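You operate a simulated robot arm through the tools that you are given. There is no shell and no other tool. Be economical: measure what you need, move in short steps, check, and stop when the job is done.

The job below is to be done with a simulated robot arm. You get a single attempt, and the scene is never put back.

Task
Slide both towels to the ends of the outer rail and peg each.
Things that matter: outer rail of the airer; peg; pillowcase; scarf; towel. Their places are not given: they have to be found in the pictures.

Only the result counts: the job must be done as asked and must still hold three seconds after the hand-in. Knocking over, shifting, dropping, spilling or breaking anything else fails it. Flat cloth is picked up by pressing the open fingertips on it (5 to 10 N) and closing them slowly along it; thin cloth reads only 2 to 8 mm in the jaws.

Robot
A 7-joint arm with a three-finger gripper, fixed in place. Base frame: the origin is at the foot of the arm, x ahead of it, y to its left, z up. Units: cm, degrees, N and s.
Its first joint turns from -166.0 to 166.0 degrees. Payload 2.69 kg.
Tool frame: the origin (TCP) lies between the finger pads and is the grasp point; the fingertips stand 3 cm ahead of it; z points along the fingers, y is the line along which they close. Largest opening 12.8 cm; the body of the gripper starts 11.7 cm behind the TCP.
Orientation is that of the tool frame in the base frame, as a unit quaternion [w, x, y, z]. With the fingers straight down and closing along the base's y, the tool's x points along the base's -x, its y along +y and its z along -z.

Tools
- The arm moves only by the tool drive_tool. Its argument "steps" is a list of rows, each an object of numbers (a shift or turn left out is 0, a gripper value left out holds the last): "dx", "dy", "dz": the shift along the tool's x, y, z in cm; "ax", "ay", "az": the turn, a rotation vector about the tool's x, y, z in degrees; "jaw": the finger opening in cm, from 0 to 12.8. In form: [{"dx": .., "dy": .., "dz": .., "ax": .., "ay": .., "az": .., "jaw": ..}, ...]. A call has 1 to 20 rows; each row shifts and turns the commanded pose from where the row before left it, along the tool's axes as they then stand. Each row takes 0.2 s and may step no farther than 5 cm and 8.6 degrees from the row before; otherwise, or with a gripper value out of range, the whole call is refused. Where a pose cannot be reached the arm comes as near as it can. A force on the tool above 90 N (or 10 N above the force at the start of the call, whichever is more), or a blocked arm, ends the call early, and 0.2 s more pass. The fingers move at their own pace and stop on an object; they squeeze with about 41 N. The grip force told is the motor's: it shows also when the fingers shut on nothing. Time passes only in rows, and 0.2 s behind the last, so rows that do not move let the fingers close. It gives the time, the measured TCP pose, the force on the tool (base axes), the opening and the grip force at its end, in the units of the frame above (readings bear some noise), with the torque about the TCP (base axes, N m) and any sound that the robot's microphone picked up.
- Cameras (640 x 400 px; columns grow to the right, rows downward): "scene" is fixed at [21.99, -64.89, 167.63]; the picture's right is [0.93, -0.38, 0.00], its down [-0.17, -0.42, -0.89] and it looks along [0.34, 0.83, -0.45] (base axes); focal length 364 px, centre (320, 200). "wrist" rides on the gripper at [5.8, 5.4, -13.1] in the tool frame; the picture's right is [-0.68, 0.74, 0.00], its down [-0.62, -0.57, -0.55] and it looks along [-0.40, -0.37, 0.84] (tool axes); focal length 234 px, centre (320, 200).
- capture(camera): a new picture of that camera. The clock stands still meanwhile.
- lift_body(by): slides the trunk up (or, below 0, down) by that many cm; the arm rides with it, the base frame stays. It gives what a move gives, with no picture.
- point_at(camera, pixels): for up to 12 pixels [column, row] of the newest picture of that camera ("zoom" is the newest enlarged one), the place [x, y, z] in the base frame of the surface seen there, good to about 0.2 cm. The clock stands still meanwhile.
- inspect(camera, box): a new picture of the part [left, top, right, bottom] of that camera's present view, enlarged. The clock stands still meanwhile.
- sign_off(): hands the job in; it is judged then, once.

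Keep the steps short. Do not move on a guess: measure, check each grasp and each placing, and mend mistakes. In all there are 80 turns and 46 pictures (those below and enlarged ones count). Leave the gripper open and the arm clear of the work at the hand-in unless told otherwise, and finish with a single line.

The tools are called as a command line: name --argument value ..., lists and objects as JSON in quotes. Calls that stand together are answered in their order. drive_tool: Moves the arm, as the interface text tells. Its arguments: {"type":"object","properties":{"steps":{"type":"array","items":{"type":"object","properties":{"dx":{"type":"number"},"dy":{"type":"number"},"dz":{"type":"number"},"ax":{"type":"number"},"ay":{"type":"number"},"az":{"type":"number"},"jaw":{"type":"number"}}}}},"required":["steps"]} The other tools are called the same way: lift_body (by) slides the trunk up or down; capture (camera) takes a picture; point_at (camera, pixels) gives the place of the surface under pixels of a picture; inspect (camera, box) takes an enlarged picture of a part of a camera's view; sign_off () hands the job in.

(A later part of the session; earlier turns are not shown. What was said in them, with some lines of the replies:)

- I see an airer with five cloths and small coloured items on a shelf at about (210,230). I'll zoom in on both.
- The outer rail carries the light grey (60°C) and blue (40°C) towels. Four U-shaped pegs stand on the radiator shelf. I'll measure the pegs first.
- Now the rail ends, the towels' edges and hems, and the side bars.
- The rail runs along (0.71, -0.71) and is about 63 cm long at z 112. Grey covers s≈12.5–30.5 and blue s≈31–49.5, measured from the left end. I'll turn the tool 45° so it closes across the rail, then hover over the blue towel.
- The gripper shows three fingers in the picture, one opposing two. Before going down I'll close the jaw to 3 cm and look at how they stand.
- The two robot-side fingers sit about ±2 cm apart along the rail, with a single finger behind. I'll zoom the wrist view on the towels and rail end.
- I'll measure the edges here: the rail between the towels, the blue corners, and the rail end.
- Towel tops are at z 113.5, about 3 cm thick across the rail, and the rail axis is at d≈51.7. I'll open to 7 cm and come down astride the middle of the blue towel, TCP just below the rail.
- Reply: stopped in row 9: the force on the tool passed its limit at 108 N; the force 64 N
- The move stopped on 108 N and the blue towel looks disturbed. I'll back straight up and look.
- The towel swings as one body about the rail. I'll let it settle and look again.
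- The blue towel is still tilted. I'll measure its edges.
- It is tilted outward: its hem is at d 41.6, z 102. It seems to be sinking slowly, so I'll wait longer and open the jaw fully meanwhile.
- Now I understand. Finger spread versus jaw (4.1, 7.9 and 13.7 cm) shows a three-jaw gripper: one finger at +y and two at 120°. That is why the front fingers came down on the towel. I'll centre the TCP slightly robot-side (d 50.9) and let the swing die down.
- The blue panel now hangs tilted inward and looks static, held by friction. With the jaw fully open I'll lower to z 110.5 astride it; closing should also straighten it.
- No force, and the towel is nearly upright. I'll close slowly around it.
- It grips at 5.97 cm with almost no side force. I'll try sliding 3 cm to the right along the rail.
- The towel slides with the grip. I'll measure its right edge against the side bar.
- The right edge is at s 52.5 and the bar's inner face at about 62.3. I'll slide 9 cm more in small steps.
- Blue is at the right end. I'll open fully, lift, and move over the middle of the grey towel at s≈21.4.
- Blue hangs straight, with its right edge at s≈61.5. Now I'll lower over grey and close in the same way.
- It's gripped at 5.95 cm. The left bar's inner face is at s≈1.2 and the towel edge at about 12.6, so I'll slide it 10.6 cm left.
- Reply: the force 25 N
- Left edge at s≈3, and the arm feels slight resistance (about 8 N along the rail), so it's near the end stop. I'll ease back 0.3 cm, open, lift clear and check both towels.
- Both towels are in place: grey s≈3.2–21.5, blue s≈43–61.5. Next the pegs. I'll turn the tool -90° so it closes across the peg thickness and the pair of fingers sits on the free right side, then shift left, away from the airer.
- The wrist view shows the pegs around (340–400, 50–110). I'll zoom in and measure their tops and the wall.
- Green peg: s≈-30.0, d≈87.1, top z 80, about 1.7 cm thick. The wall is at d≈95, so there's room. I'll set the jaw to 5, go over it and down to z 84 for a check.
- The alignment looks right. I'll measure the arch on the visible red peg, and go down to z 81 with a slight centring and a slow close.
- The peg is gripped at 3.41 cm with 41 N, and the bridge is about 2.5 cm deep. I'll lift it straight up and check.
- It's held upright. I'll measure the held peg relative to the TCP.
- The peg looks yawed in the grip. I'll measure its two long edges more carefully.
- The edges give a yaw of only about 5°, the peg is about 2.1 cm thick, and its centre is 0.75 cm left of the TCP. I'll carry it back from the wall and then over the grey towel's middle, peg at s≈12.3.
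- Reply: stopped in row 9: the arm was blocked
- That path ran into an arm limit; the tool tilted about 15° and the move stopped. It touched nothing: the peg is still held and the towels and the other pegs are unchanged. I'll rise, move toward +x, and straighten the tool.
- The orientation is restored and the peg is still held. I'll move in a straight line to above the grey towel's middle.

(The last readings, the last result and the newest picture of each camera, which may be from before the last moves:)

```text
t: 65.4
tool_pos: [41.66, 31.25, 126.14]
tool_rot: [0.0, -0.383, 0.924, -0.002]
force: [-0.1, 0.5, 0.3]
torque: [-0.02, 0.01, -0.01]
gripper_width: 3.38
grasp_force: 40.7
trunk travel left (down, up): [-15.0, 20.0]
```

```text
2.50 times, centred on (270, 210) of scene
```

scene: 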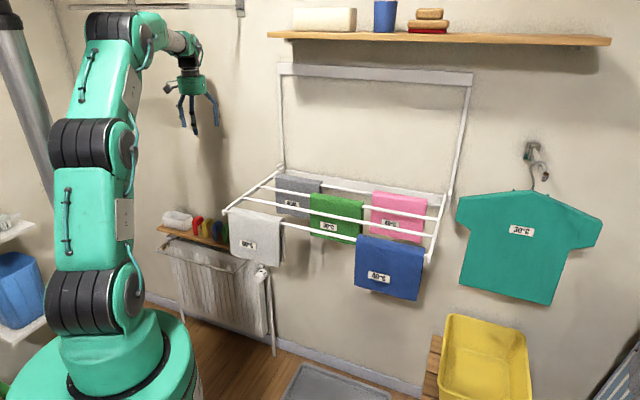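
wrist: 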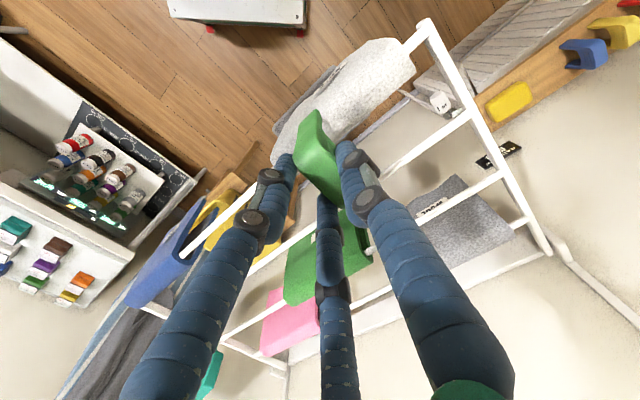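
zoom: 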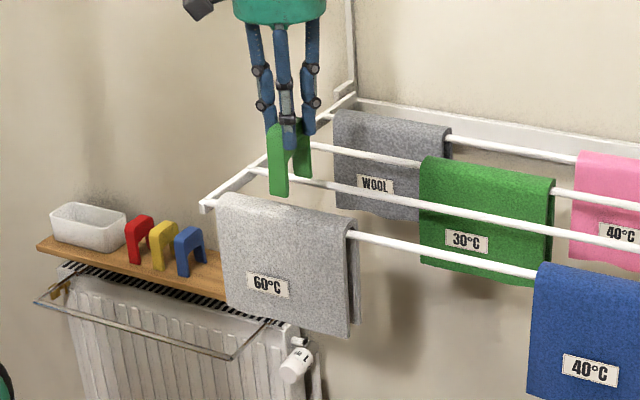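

I'll measure the leg positions against the towel ridge under the peg.

point_at --camera "zoom" --pixels '[[275, 190], [284, 193], [289, 180], [294, 172], [306, 176], [310, 160], [274, 140], [250, 200], [285, 207], [320, 218], [270, 215], [290, 150]]'

point_at --camera "wrist" --pixels '[[310, 115], [300, 135], [325, 185], [342, 200], [335, 165], [320, 80], [350, 90], [375, 105], [340, 65], [400, 60], [290, 125], [405, 85]]'

```text
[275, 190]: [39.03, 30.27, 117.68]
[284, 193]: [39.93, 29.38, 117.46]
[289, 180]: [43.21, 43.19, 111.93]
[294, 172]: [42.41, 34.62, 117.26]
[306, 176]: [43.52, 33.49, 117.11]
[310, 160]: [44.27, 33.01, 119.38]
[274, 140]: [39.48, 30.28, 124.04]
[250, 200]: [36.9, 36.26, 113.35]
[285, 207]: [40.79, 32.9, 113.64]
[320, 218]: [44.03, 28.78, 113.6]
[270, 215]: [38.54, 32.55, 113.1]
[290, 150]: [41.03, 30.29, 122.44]
```

```text
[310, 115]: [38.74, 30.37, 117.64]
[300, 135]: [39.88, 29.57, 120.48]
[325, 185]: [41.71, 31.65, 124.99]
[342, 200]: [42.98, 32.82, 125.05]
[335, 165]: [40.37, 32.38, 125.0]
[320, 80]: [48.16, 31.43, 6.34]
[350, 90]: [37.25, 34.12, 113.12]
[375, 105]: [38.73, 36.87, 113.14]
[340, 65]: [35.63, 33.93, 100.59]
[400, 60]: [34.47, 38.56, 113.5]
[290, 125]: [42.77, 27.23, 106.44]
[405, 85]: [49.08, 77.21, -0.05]
```

The peg gap is about d 50.3–54.5 (centre 52.4) and the towel centre is about 51.7. I'll shift 0.6 cm toward the robot and begin lowering over the towel.

drive_tool --steps '[{"dx": 0.6}, {"dz": 1}, {"dz": 1}, {"dz": 1}, {"dz": 0.5}, {"dz": 0.5}, {"dz": 0.5}, {"dz": 0.5}, {"dz": 0.5}, {}]'

inspect --camera "scene" --box '[200, 150, 340, 290]'

```text
t: 67.6
tool_pos: [41.28, 30.81, 120.62]
tool_rot: [0.0, -0.382, 0.924, -0.001]
force: [2.1, 2.3, 4.2]
torque: [0.23, -0.18, -0.01]
gripper_width: 3.38
grasp_force: 41.2
trunk travel left (down, up): [-15.0, 20.0]
```

```text
2.86 times, centred on (270, 220) of scene
```

zoom: 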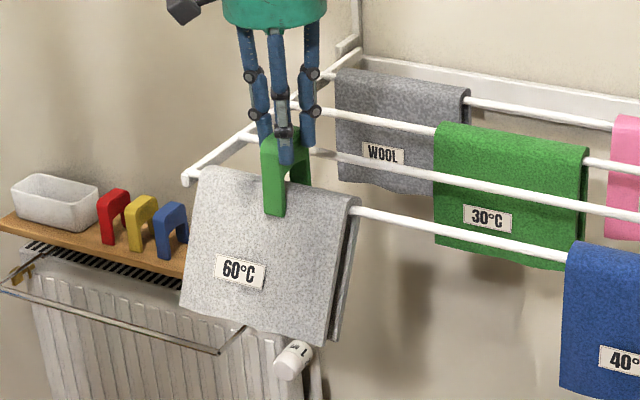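

The peg straddles the towel, but the towel has swung out slightly and pushes the peg toward the wall with about 3 N. I'll ease 0.4 cm wallward and continue down.

drive_tool --steps '[{"dx": -0.4}, {}, {"dz": 0.5}, {"dz": 0.5}, {"dz": 0.5}, {"dz": 0.5}, {"dz": 0.5}, {}]'

inspect --camera "scene" --box '[200, 150, 340, 290]'

point_at --camera "zoom" --pixels '[[268, 150], [270, 225], [282, 225], [200, 180], [240, 190], [310, 200], [340, 203], [190, 300], [330, 335], [302, 180], [355, 210]]'

```text
t: 69.4
tool_pos: [41.41, 31.25, 118.1]
tool_rot: [-0.001, -0.382, 0.924, -0.002]
force: [-0.5, 0.7, 0.2]
torque: [-0.01, -0.03, -0.03]
gripper_width: 3.37
grasp_force: 41.8
trunk travel left (down, up): [-15.0, 20.0]
```

```text
2.86 times, centred on (270, 220) of scene
```

zoom: 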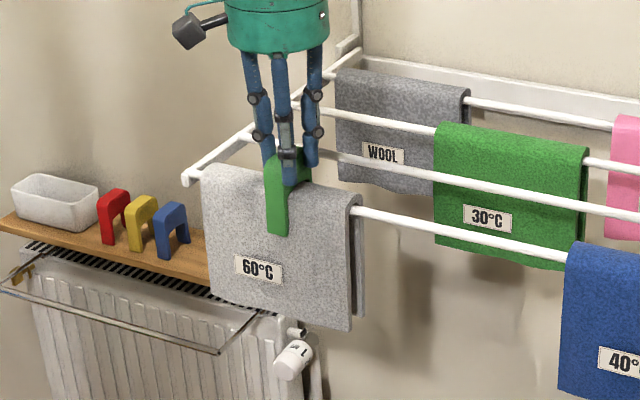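

```text
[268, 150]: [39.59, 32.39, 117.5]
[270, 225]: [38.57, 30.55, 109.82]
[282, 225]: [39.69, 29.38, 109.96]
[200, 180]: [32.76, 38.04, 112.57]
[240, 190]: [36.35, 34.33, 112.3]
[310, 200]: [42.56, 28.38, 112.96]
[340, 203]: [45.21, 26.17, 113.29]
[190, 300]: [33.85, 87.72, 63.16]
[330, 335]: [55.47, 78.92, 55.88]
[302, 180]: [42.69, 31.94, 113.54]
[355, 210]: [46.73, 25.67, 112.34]
```

The towel is upright again and the forces are near zero. I'll go down the last 0.9 cm, open gently and lift off.

drive_tool --steps '[{"dz": 0.3}, {"dz": 0.3}, {"dz": 0.3}, {}, {"jaw": 4}, {"jaw": 5}, {"jaw": 6}, {}, {"dz": -1}, {"dz": -3}, {"dz": -5}, {"dz": -5}, {"dz": -2}, {}]'

inspect --camera "scene" --box '[200, 150, 340, 290]'

point_at --camera "zoom" --pixels '[[270, 160], [295, 155], [270, 225], [282, 225], [210, 180], [340, 203], [215, 290], [340, 325]]'

```text
t: 72.4
tool_pos: [41.31, 31.11, 133.37]
tool_rot: [-0.002, -0.383, 0.924, -0.002]
force: [0.4, -0.6, 0.2]
torque: [0.02, 0.02, -0.03]
gripper_width: 6.02
grasp_force: 0.0
trunk travel left (down, up): [-15.0, 20.0]
```

```text
2.86 times, centred on (270, 220) of scene
```

zoom: 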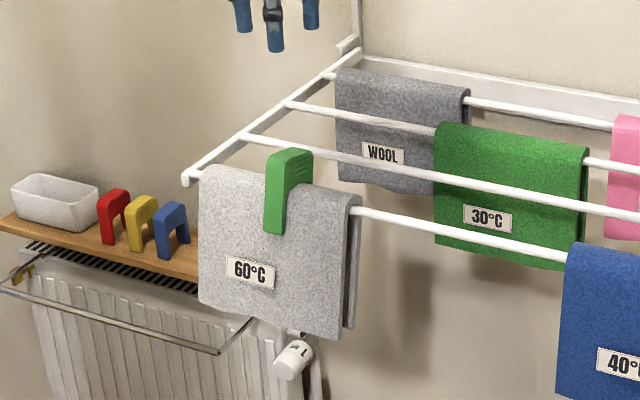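

```text
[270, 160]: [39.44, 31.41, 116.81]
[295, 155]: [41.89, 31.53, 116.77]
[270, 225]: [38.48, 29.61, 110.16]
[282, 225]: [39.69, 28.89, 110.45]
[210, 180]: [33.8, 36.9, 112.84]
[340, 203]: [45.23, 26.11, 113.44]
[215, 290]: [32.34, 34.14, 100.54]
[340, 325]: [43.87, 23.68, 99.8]
```

The grey towel is pegged. I'll go straight back to above the blue peg (s≈-35.7, d≈87.1) with the jaw at 5, then down to z 84.

drive_tool --steps '[{"dy": 3.694, "dx": -2.762, "jaw": 5}, {"dy": 3.694, "dx": -2.762}, {"dy": 3.694, "dx": -2.762}, {"dy": 3.694, "dx": -2.762}, {"dy": 3.694, "dx": -2.762}, {"dy": 3.694, "dx": -2.762}, {"dy": 3.694, "dx": -2.762}, {"dy": 3.694, "dx": -2.762}, {"dy": 3.694, "dx": -2.762}, {"dy": 3.694, "dx": -2.762}, {"dy": 3.694, "dx": -2.762}, {"dy": 3.694, "dx": -2.762}, {"dy": 3.694, "dx": -2.762}, {}, {}]'

```text
t: 75.6
tool_pos: [32.89, 90.7, 132.9]
tool_rot: [-0.001, -0.382, 0.924, -0.001]
force: [-0.8, 0.9, -1.2]
torque: [0.01, 0.02, -0.01]
gripper_width: 5.0
grasp_force: 0.1
trunk travel left (down, up): [-15.0, 20.0]
```

drive_tool --steps '[{"dz": 5, "dx": 0.2}, {"dz": 5}, {"dz": 5}, {"dz": 5}, {"dz": 5}, {"dz": 5}, {"dz": 5}, {"dz": 5}, {"dz": 5}, {"dz": 3}, {}, {}]'

capture --camera "wrist"

point_at --camera "wrist" --pixels '[[300, 112], [320, 150], [335, 170], [310, 110], [335, 140], [345, 165]]'

```text
t: 78.2
tool_pos: [32.77, 90.36, 85.03]
tool_rot: [-0.001, -0.383, 0.924, -0.001]
force: [-0.7, 0.6, -0.2]
torque: [0.01, -0.01, -0.01]
gripper_width: 5.02
grasp_force: 0.1
trunk travel left (down, up): [-15.0, 20.0]
```

```text
6 pictures are left
```

wrist: 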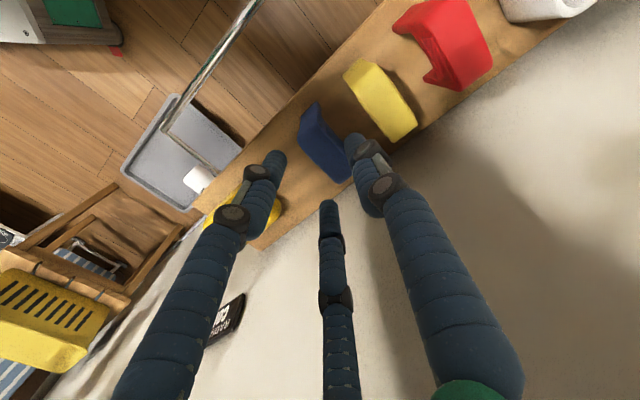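

```text
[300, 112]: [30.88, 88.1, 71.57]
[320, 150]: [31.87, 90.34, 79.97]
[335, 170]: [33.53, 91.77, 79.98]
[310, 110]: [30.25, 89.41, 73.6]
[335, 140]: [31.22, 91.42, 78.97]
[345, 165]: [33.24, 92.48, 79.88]
```

It's the same picture as for the green peg, well aligned. I'll go down to z 81, close slowly, and lift a little.

drive_tool --steps '[{"dz": 1.5}, {"dz": 1.5}, {"dz": 1}, {}, {"jaw": 4.4}, {"jaw": 3.9}, {"jaw": 3.5}, {"jaw": 3.1}, {"jaw": 2.7}, {"jaw": 2.3}, {"jaw": 1.9}, {"jaw": 1.5}, {}]'

```text
t: 81.0
tool_pos: [32.73, 90.31, 81.08]
tool_rot: [-0.002, -0.383, 0.924, -0.001]
force: [0.0, -0.5, -0.1]
torque: [0.0, 0.0, 0.02]
gripper_width: 3.39
grasp_force: 40.9
trunk travel left (down, up): [-15.0, 20.0]
```

It holds at 3.39 cm, the same as before. I'll lift to z 135 and retrace the known diagonal.

drive_tool --steps '[{"dz": -1}, {"dz": -3}, {"dz": -5}, {"dz": -5}, {"dz": -5}, {"dz": -5}, {"dz": -5}, {"dz": -5}, {"dz": -5}, {"dz": -5}, {"dz": -5}, {"dz": -5}, {}]'

drive_tool --steps '[{"dy": -3.694, "dx": 2.762}, {"dy": -3.694, "dx": 2.762}, {"dy": -3.694, "dx": 2.762}, {"dy": -3.694, "dx": 2.762}, {"dy": -3.694, "dx": 2.762}, {"dy": -3.694, "dx": 2.762}, {"dy": -3.694, "dx": 2.762}, {"dy": -3.694, "dx": 2.762}, {"dy": -3.694, "dx": 2.762}, {"dy": -3.694, "dx": 2.762}, {"dy": -3.694, "dx": 2.762}, {"dy": -3.694, "dx": 2.762}, {"dy": -3.694, "dx": 2.762}, {}]'

```text
t: 83.8
tool_pos: [32.85, 90.47, 134.94]
tool_rot: [-0.002, -0.383, 0.924, -0.002]
force: [-0.1, -0.4, 0.3]
torque: [0.05, -0.01, 0.0]
gripper_width: 3.38
grasp_force: 40.6
trunk travel left (down, up): [-15.0, 20.0]
```

```text
t: 86.8
tool_pos: [41.4, 30.69, 135.03]
tool_rot: [-0.002, -0.383, 0.924, 0.0]
force: [-1.1, 0.4, -0.4]
torque: [0.05, -0.03, 0.01]
gripper_width: 3.37
grasp_force: 41.0
trunk travel left (down, up): [-15.0, 20.0]
```

Now along the rail to above the blue towel's middle, then down to z 126 for a check.

drive_tool --steps '[{"dy": -4.39, "dx": -0.2}, {"dy": -4.39}, {"dy": -4.39}, {"dy": -4.39}, {"dy": -4.39}, {"dy": -4.39}, {"dy": -4.39}, {"dy": -4.39}, {"dy": -4.39}, {}, {"dz": 4}, {"dz": 4}, {"dz": 1}, {}]'

inspect --camera "scene" --box '[310, 160, 460, 310]'

```text
t: 89.8
tool_pos: [69.24, 3.17, 126.27]
tool_rot: [-0.002, -0.383, 0.924, -0.001]
force: [-0.6, -0.5, 0.7]
torque: [-0.02, -0.01, -0.03]
gripper_width: 3.35
grasp_force: 41.3
trunk travel left (down, up): [-15.0, 20.0]
```

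```text
2.67 times, centred on (385, 235) of scene
```

zoom: 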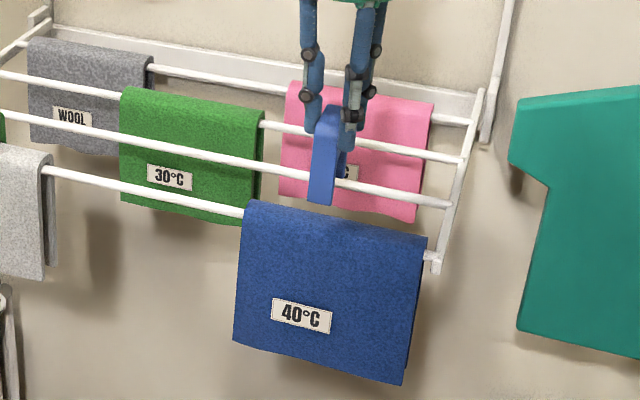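

point_at --camera "zoom" --pixels '[[314, 198], [328, 201], [316, 150], [344, 175], [342, 165], [260, 207], [300, 215], [330, 222], [330, 235], [400, 238], [300, 260], [390, 370]]'

```text
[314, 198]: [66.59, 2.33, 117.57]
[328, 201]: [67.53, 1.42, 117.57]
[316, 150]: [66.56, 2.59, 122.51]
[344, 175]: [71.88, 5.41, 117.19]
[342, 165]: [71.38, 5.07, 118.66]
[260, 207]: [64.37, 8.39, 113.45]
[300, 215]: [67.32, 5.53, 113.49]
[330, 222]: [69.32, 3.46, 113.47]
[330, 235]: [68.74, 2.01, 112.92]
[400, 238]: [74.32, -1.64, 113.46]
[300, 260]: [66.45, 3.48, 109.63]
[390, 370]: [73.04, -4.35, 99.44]
```

The front leg's outer face is at d 48.7 and the rear inner face at 54.6, against a towel ridge at 51.5. That matches the spot that worked for the green peg (TCP d≈51.3). Lowering in small steps.

drive_tool --steps '[{"dx": -0.1}, {"dz": 1}, {"dz": 1}, {"dz": 1}, {"dz": 0.5}, {"dz": 0.5}, {"dz": 0.5}, {"dz": 0.5}, {"dz": 0.5}, {"dz": 0.5}, {"dz": 0.5}, {"dz": 0.5}, {"dz": 0.5}, {}]'

inspect --camera "scene" --box '[310, 160, 460, 310]'

```text
t: 92.8
tool_pos: [69.34, 3.35, 118.76]
tool_rot: [-0.002, -0.383, 0.924, -0.001]
force: [-0.1, -0.2, -0.6]
torque: [-0.03, 0.01, -0.03]
gripper_width: 3.36
grasp_force: 40.4
trunk travel left (down, up): [-15.0, 20.0]
```

```text
2.67 times, centred on (385, 235) of scene
```

zoom: 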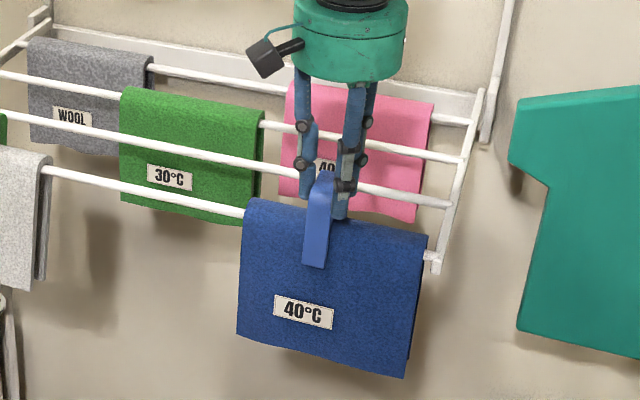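

It straddles cleanly with no force. I'll lower 1.5 cm to seat it, open, lift and retreat upward.

drive_tool --steps '[{"dz": 0.4}, {"dz": 0.4}, {"dz": 0.4}, {"dz": 0.3}, {}, {"jaw": 4}, {"jaw": 5}, {"jaw": 6}, {}, {"dz": -1}, {"dz": -3}, {"dz": -5}, {"dz": -5}, {"dz": -5}, {"dz": -3}, {}, {}, {}, {}]'

inspect --camera "scene" --box '[180, 130, 460, 310]'

point_at --camera "zoom" --pixels '[[345, 212], [236, 110], [186, 122], [188, 175], [345, 270], [425, 255], [555, 285], [560, 293], [125, 145], [240, 170], [110, 130], [105, 135]]'

```text
t: 96.8
tool_pos: [69.06, 3.19, 139.21]
tool_rot: [-0.002, -0.383, 0.924, -0.002]
force: [0.2, -1.0, 0.1]
torque: [0.01, 0.0, -0.01]
gripper_width: 6.0
grasp_force: 0.0
trunk travel left (down, up): [-15.0, 20.0]
```

```text
2.22 times, centred on (320, 220) of scene
```

zoom: 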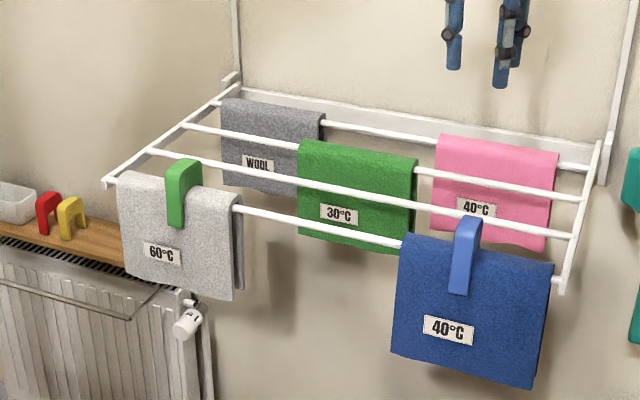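

```text
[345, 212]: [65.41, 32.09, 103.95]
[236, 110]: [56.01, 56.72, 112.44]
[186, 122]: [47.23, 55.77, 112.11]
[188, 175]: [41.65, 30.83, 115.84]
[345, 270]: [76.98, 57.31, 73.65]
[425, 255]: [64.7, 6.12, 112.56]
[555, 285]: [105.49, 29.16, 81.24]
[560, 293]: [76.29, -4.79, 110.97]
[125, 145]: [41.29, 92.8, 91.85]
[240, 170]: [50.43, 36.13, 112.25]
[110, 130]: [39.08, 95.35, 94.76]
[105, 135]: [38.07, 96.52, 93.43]
```

Both towels are at the ends and pegged. I'll move the arm up and clear, open fully, wait, and take a last look.

drive_tool --steps '[{"dz": -5, "jaw": 12.8}, {"dz": -5}, {"dx": 3}, {}, {}, {}, {}, {}, {}, {}, {}, {}, {}, {}, {}, {}, {}, {}]'

inspect --camera "scene" --box '[180, 130, 460, 310]'

point_at --camera "zoom" --pixels '[[122, 200], [122, 178], [108, 180], [232, 205], [548, 270], [565, 280], [405, 240], [176, 170], [180, 220], [465, 222], [458, 288]]'

```text
t: 100.6
tool_pos: [67.07, 1.29, 149.25]
tool_rot: [-0.001, -0.383, 0.924, -0.001]
force: [-0.5, 0.3, 0.2]
torque: [0.0, -0.03, -0.02]
gripper_width: 12.8
grasp_force: 0.0
trunk travel left (down, up): [-15.0, 20.0]
```

```text
2.22 times, centred on (320, 220) of scene
```

zoom: 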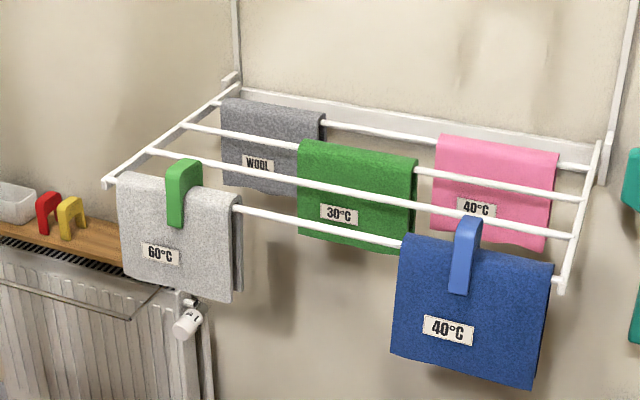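

```text
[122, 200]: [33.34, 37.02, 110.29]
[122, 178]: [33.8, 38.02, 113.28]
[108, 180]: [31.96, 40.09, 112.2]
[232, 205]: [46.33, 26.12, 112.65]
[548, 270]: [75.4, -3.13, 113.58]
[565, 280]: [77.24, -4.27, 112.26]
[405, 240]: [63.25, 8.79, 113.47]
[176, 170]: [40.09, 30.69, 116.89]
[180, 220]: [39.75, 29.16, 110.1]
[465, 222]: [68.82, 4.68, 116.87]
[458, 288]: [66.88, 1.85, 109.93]
```

Over the last seconds nothing has moved. Grey's edge is about 2.5 cm from the left rail end and blue's about 1.5 cm from the right end. Both pegs are seated astride the towels, and the arm is clear with the gripper open. Handing in.

sign_off

```text
The job is handed in.
```

I slid both towels to the ends of the outer rail, grey to the left and blue to the right, pegged each one, and handed the job in with the gripper open and the arm clear.
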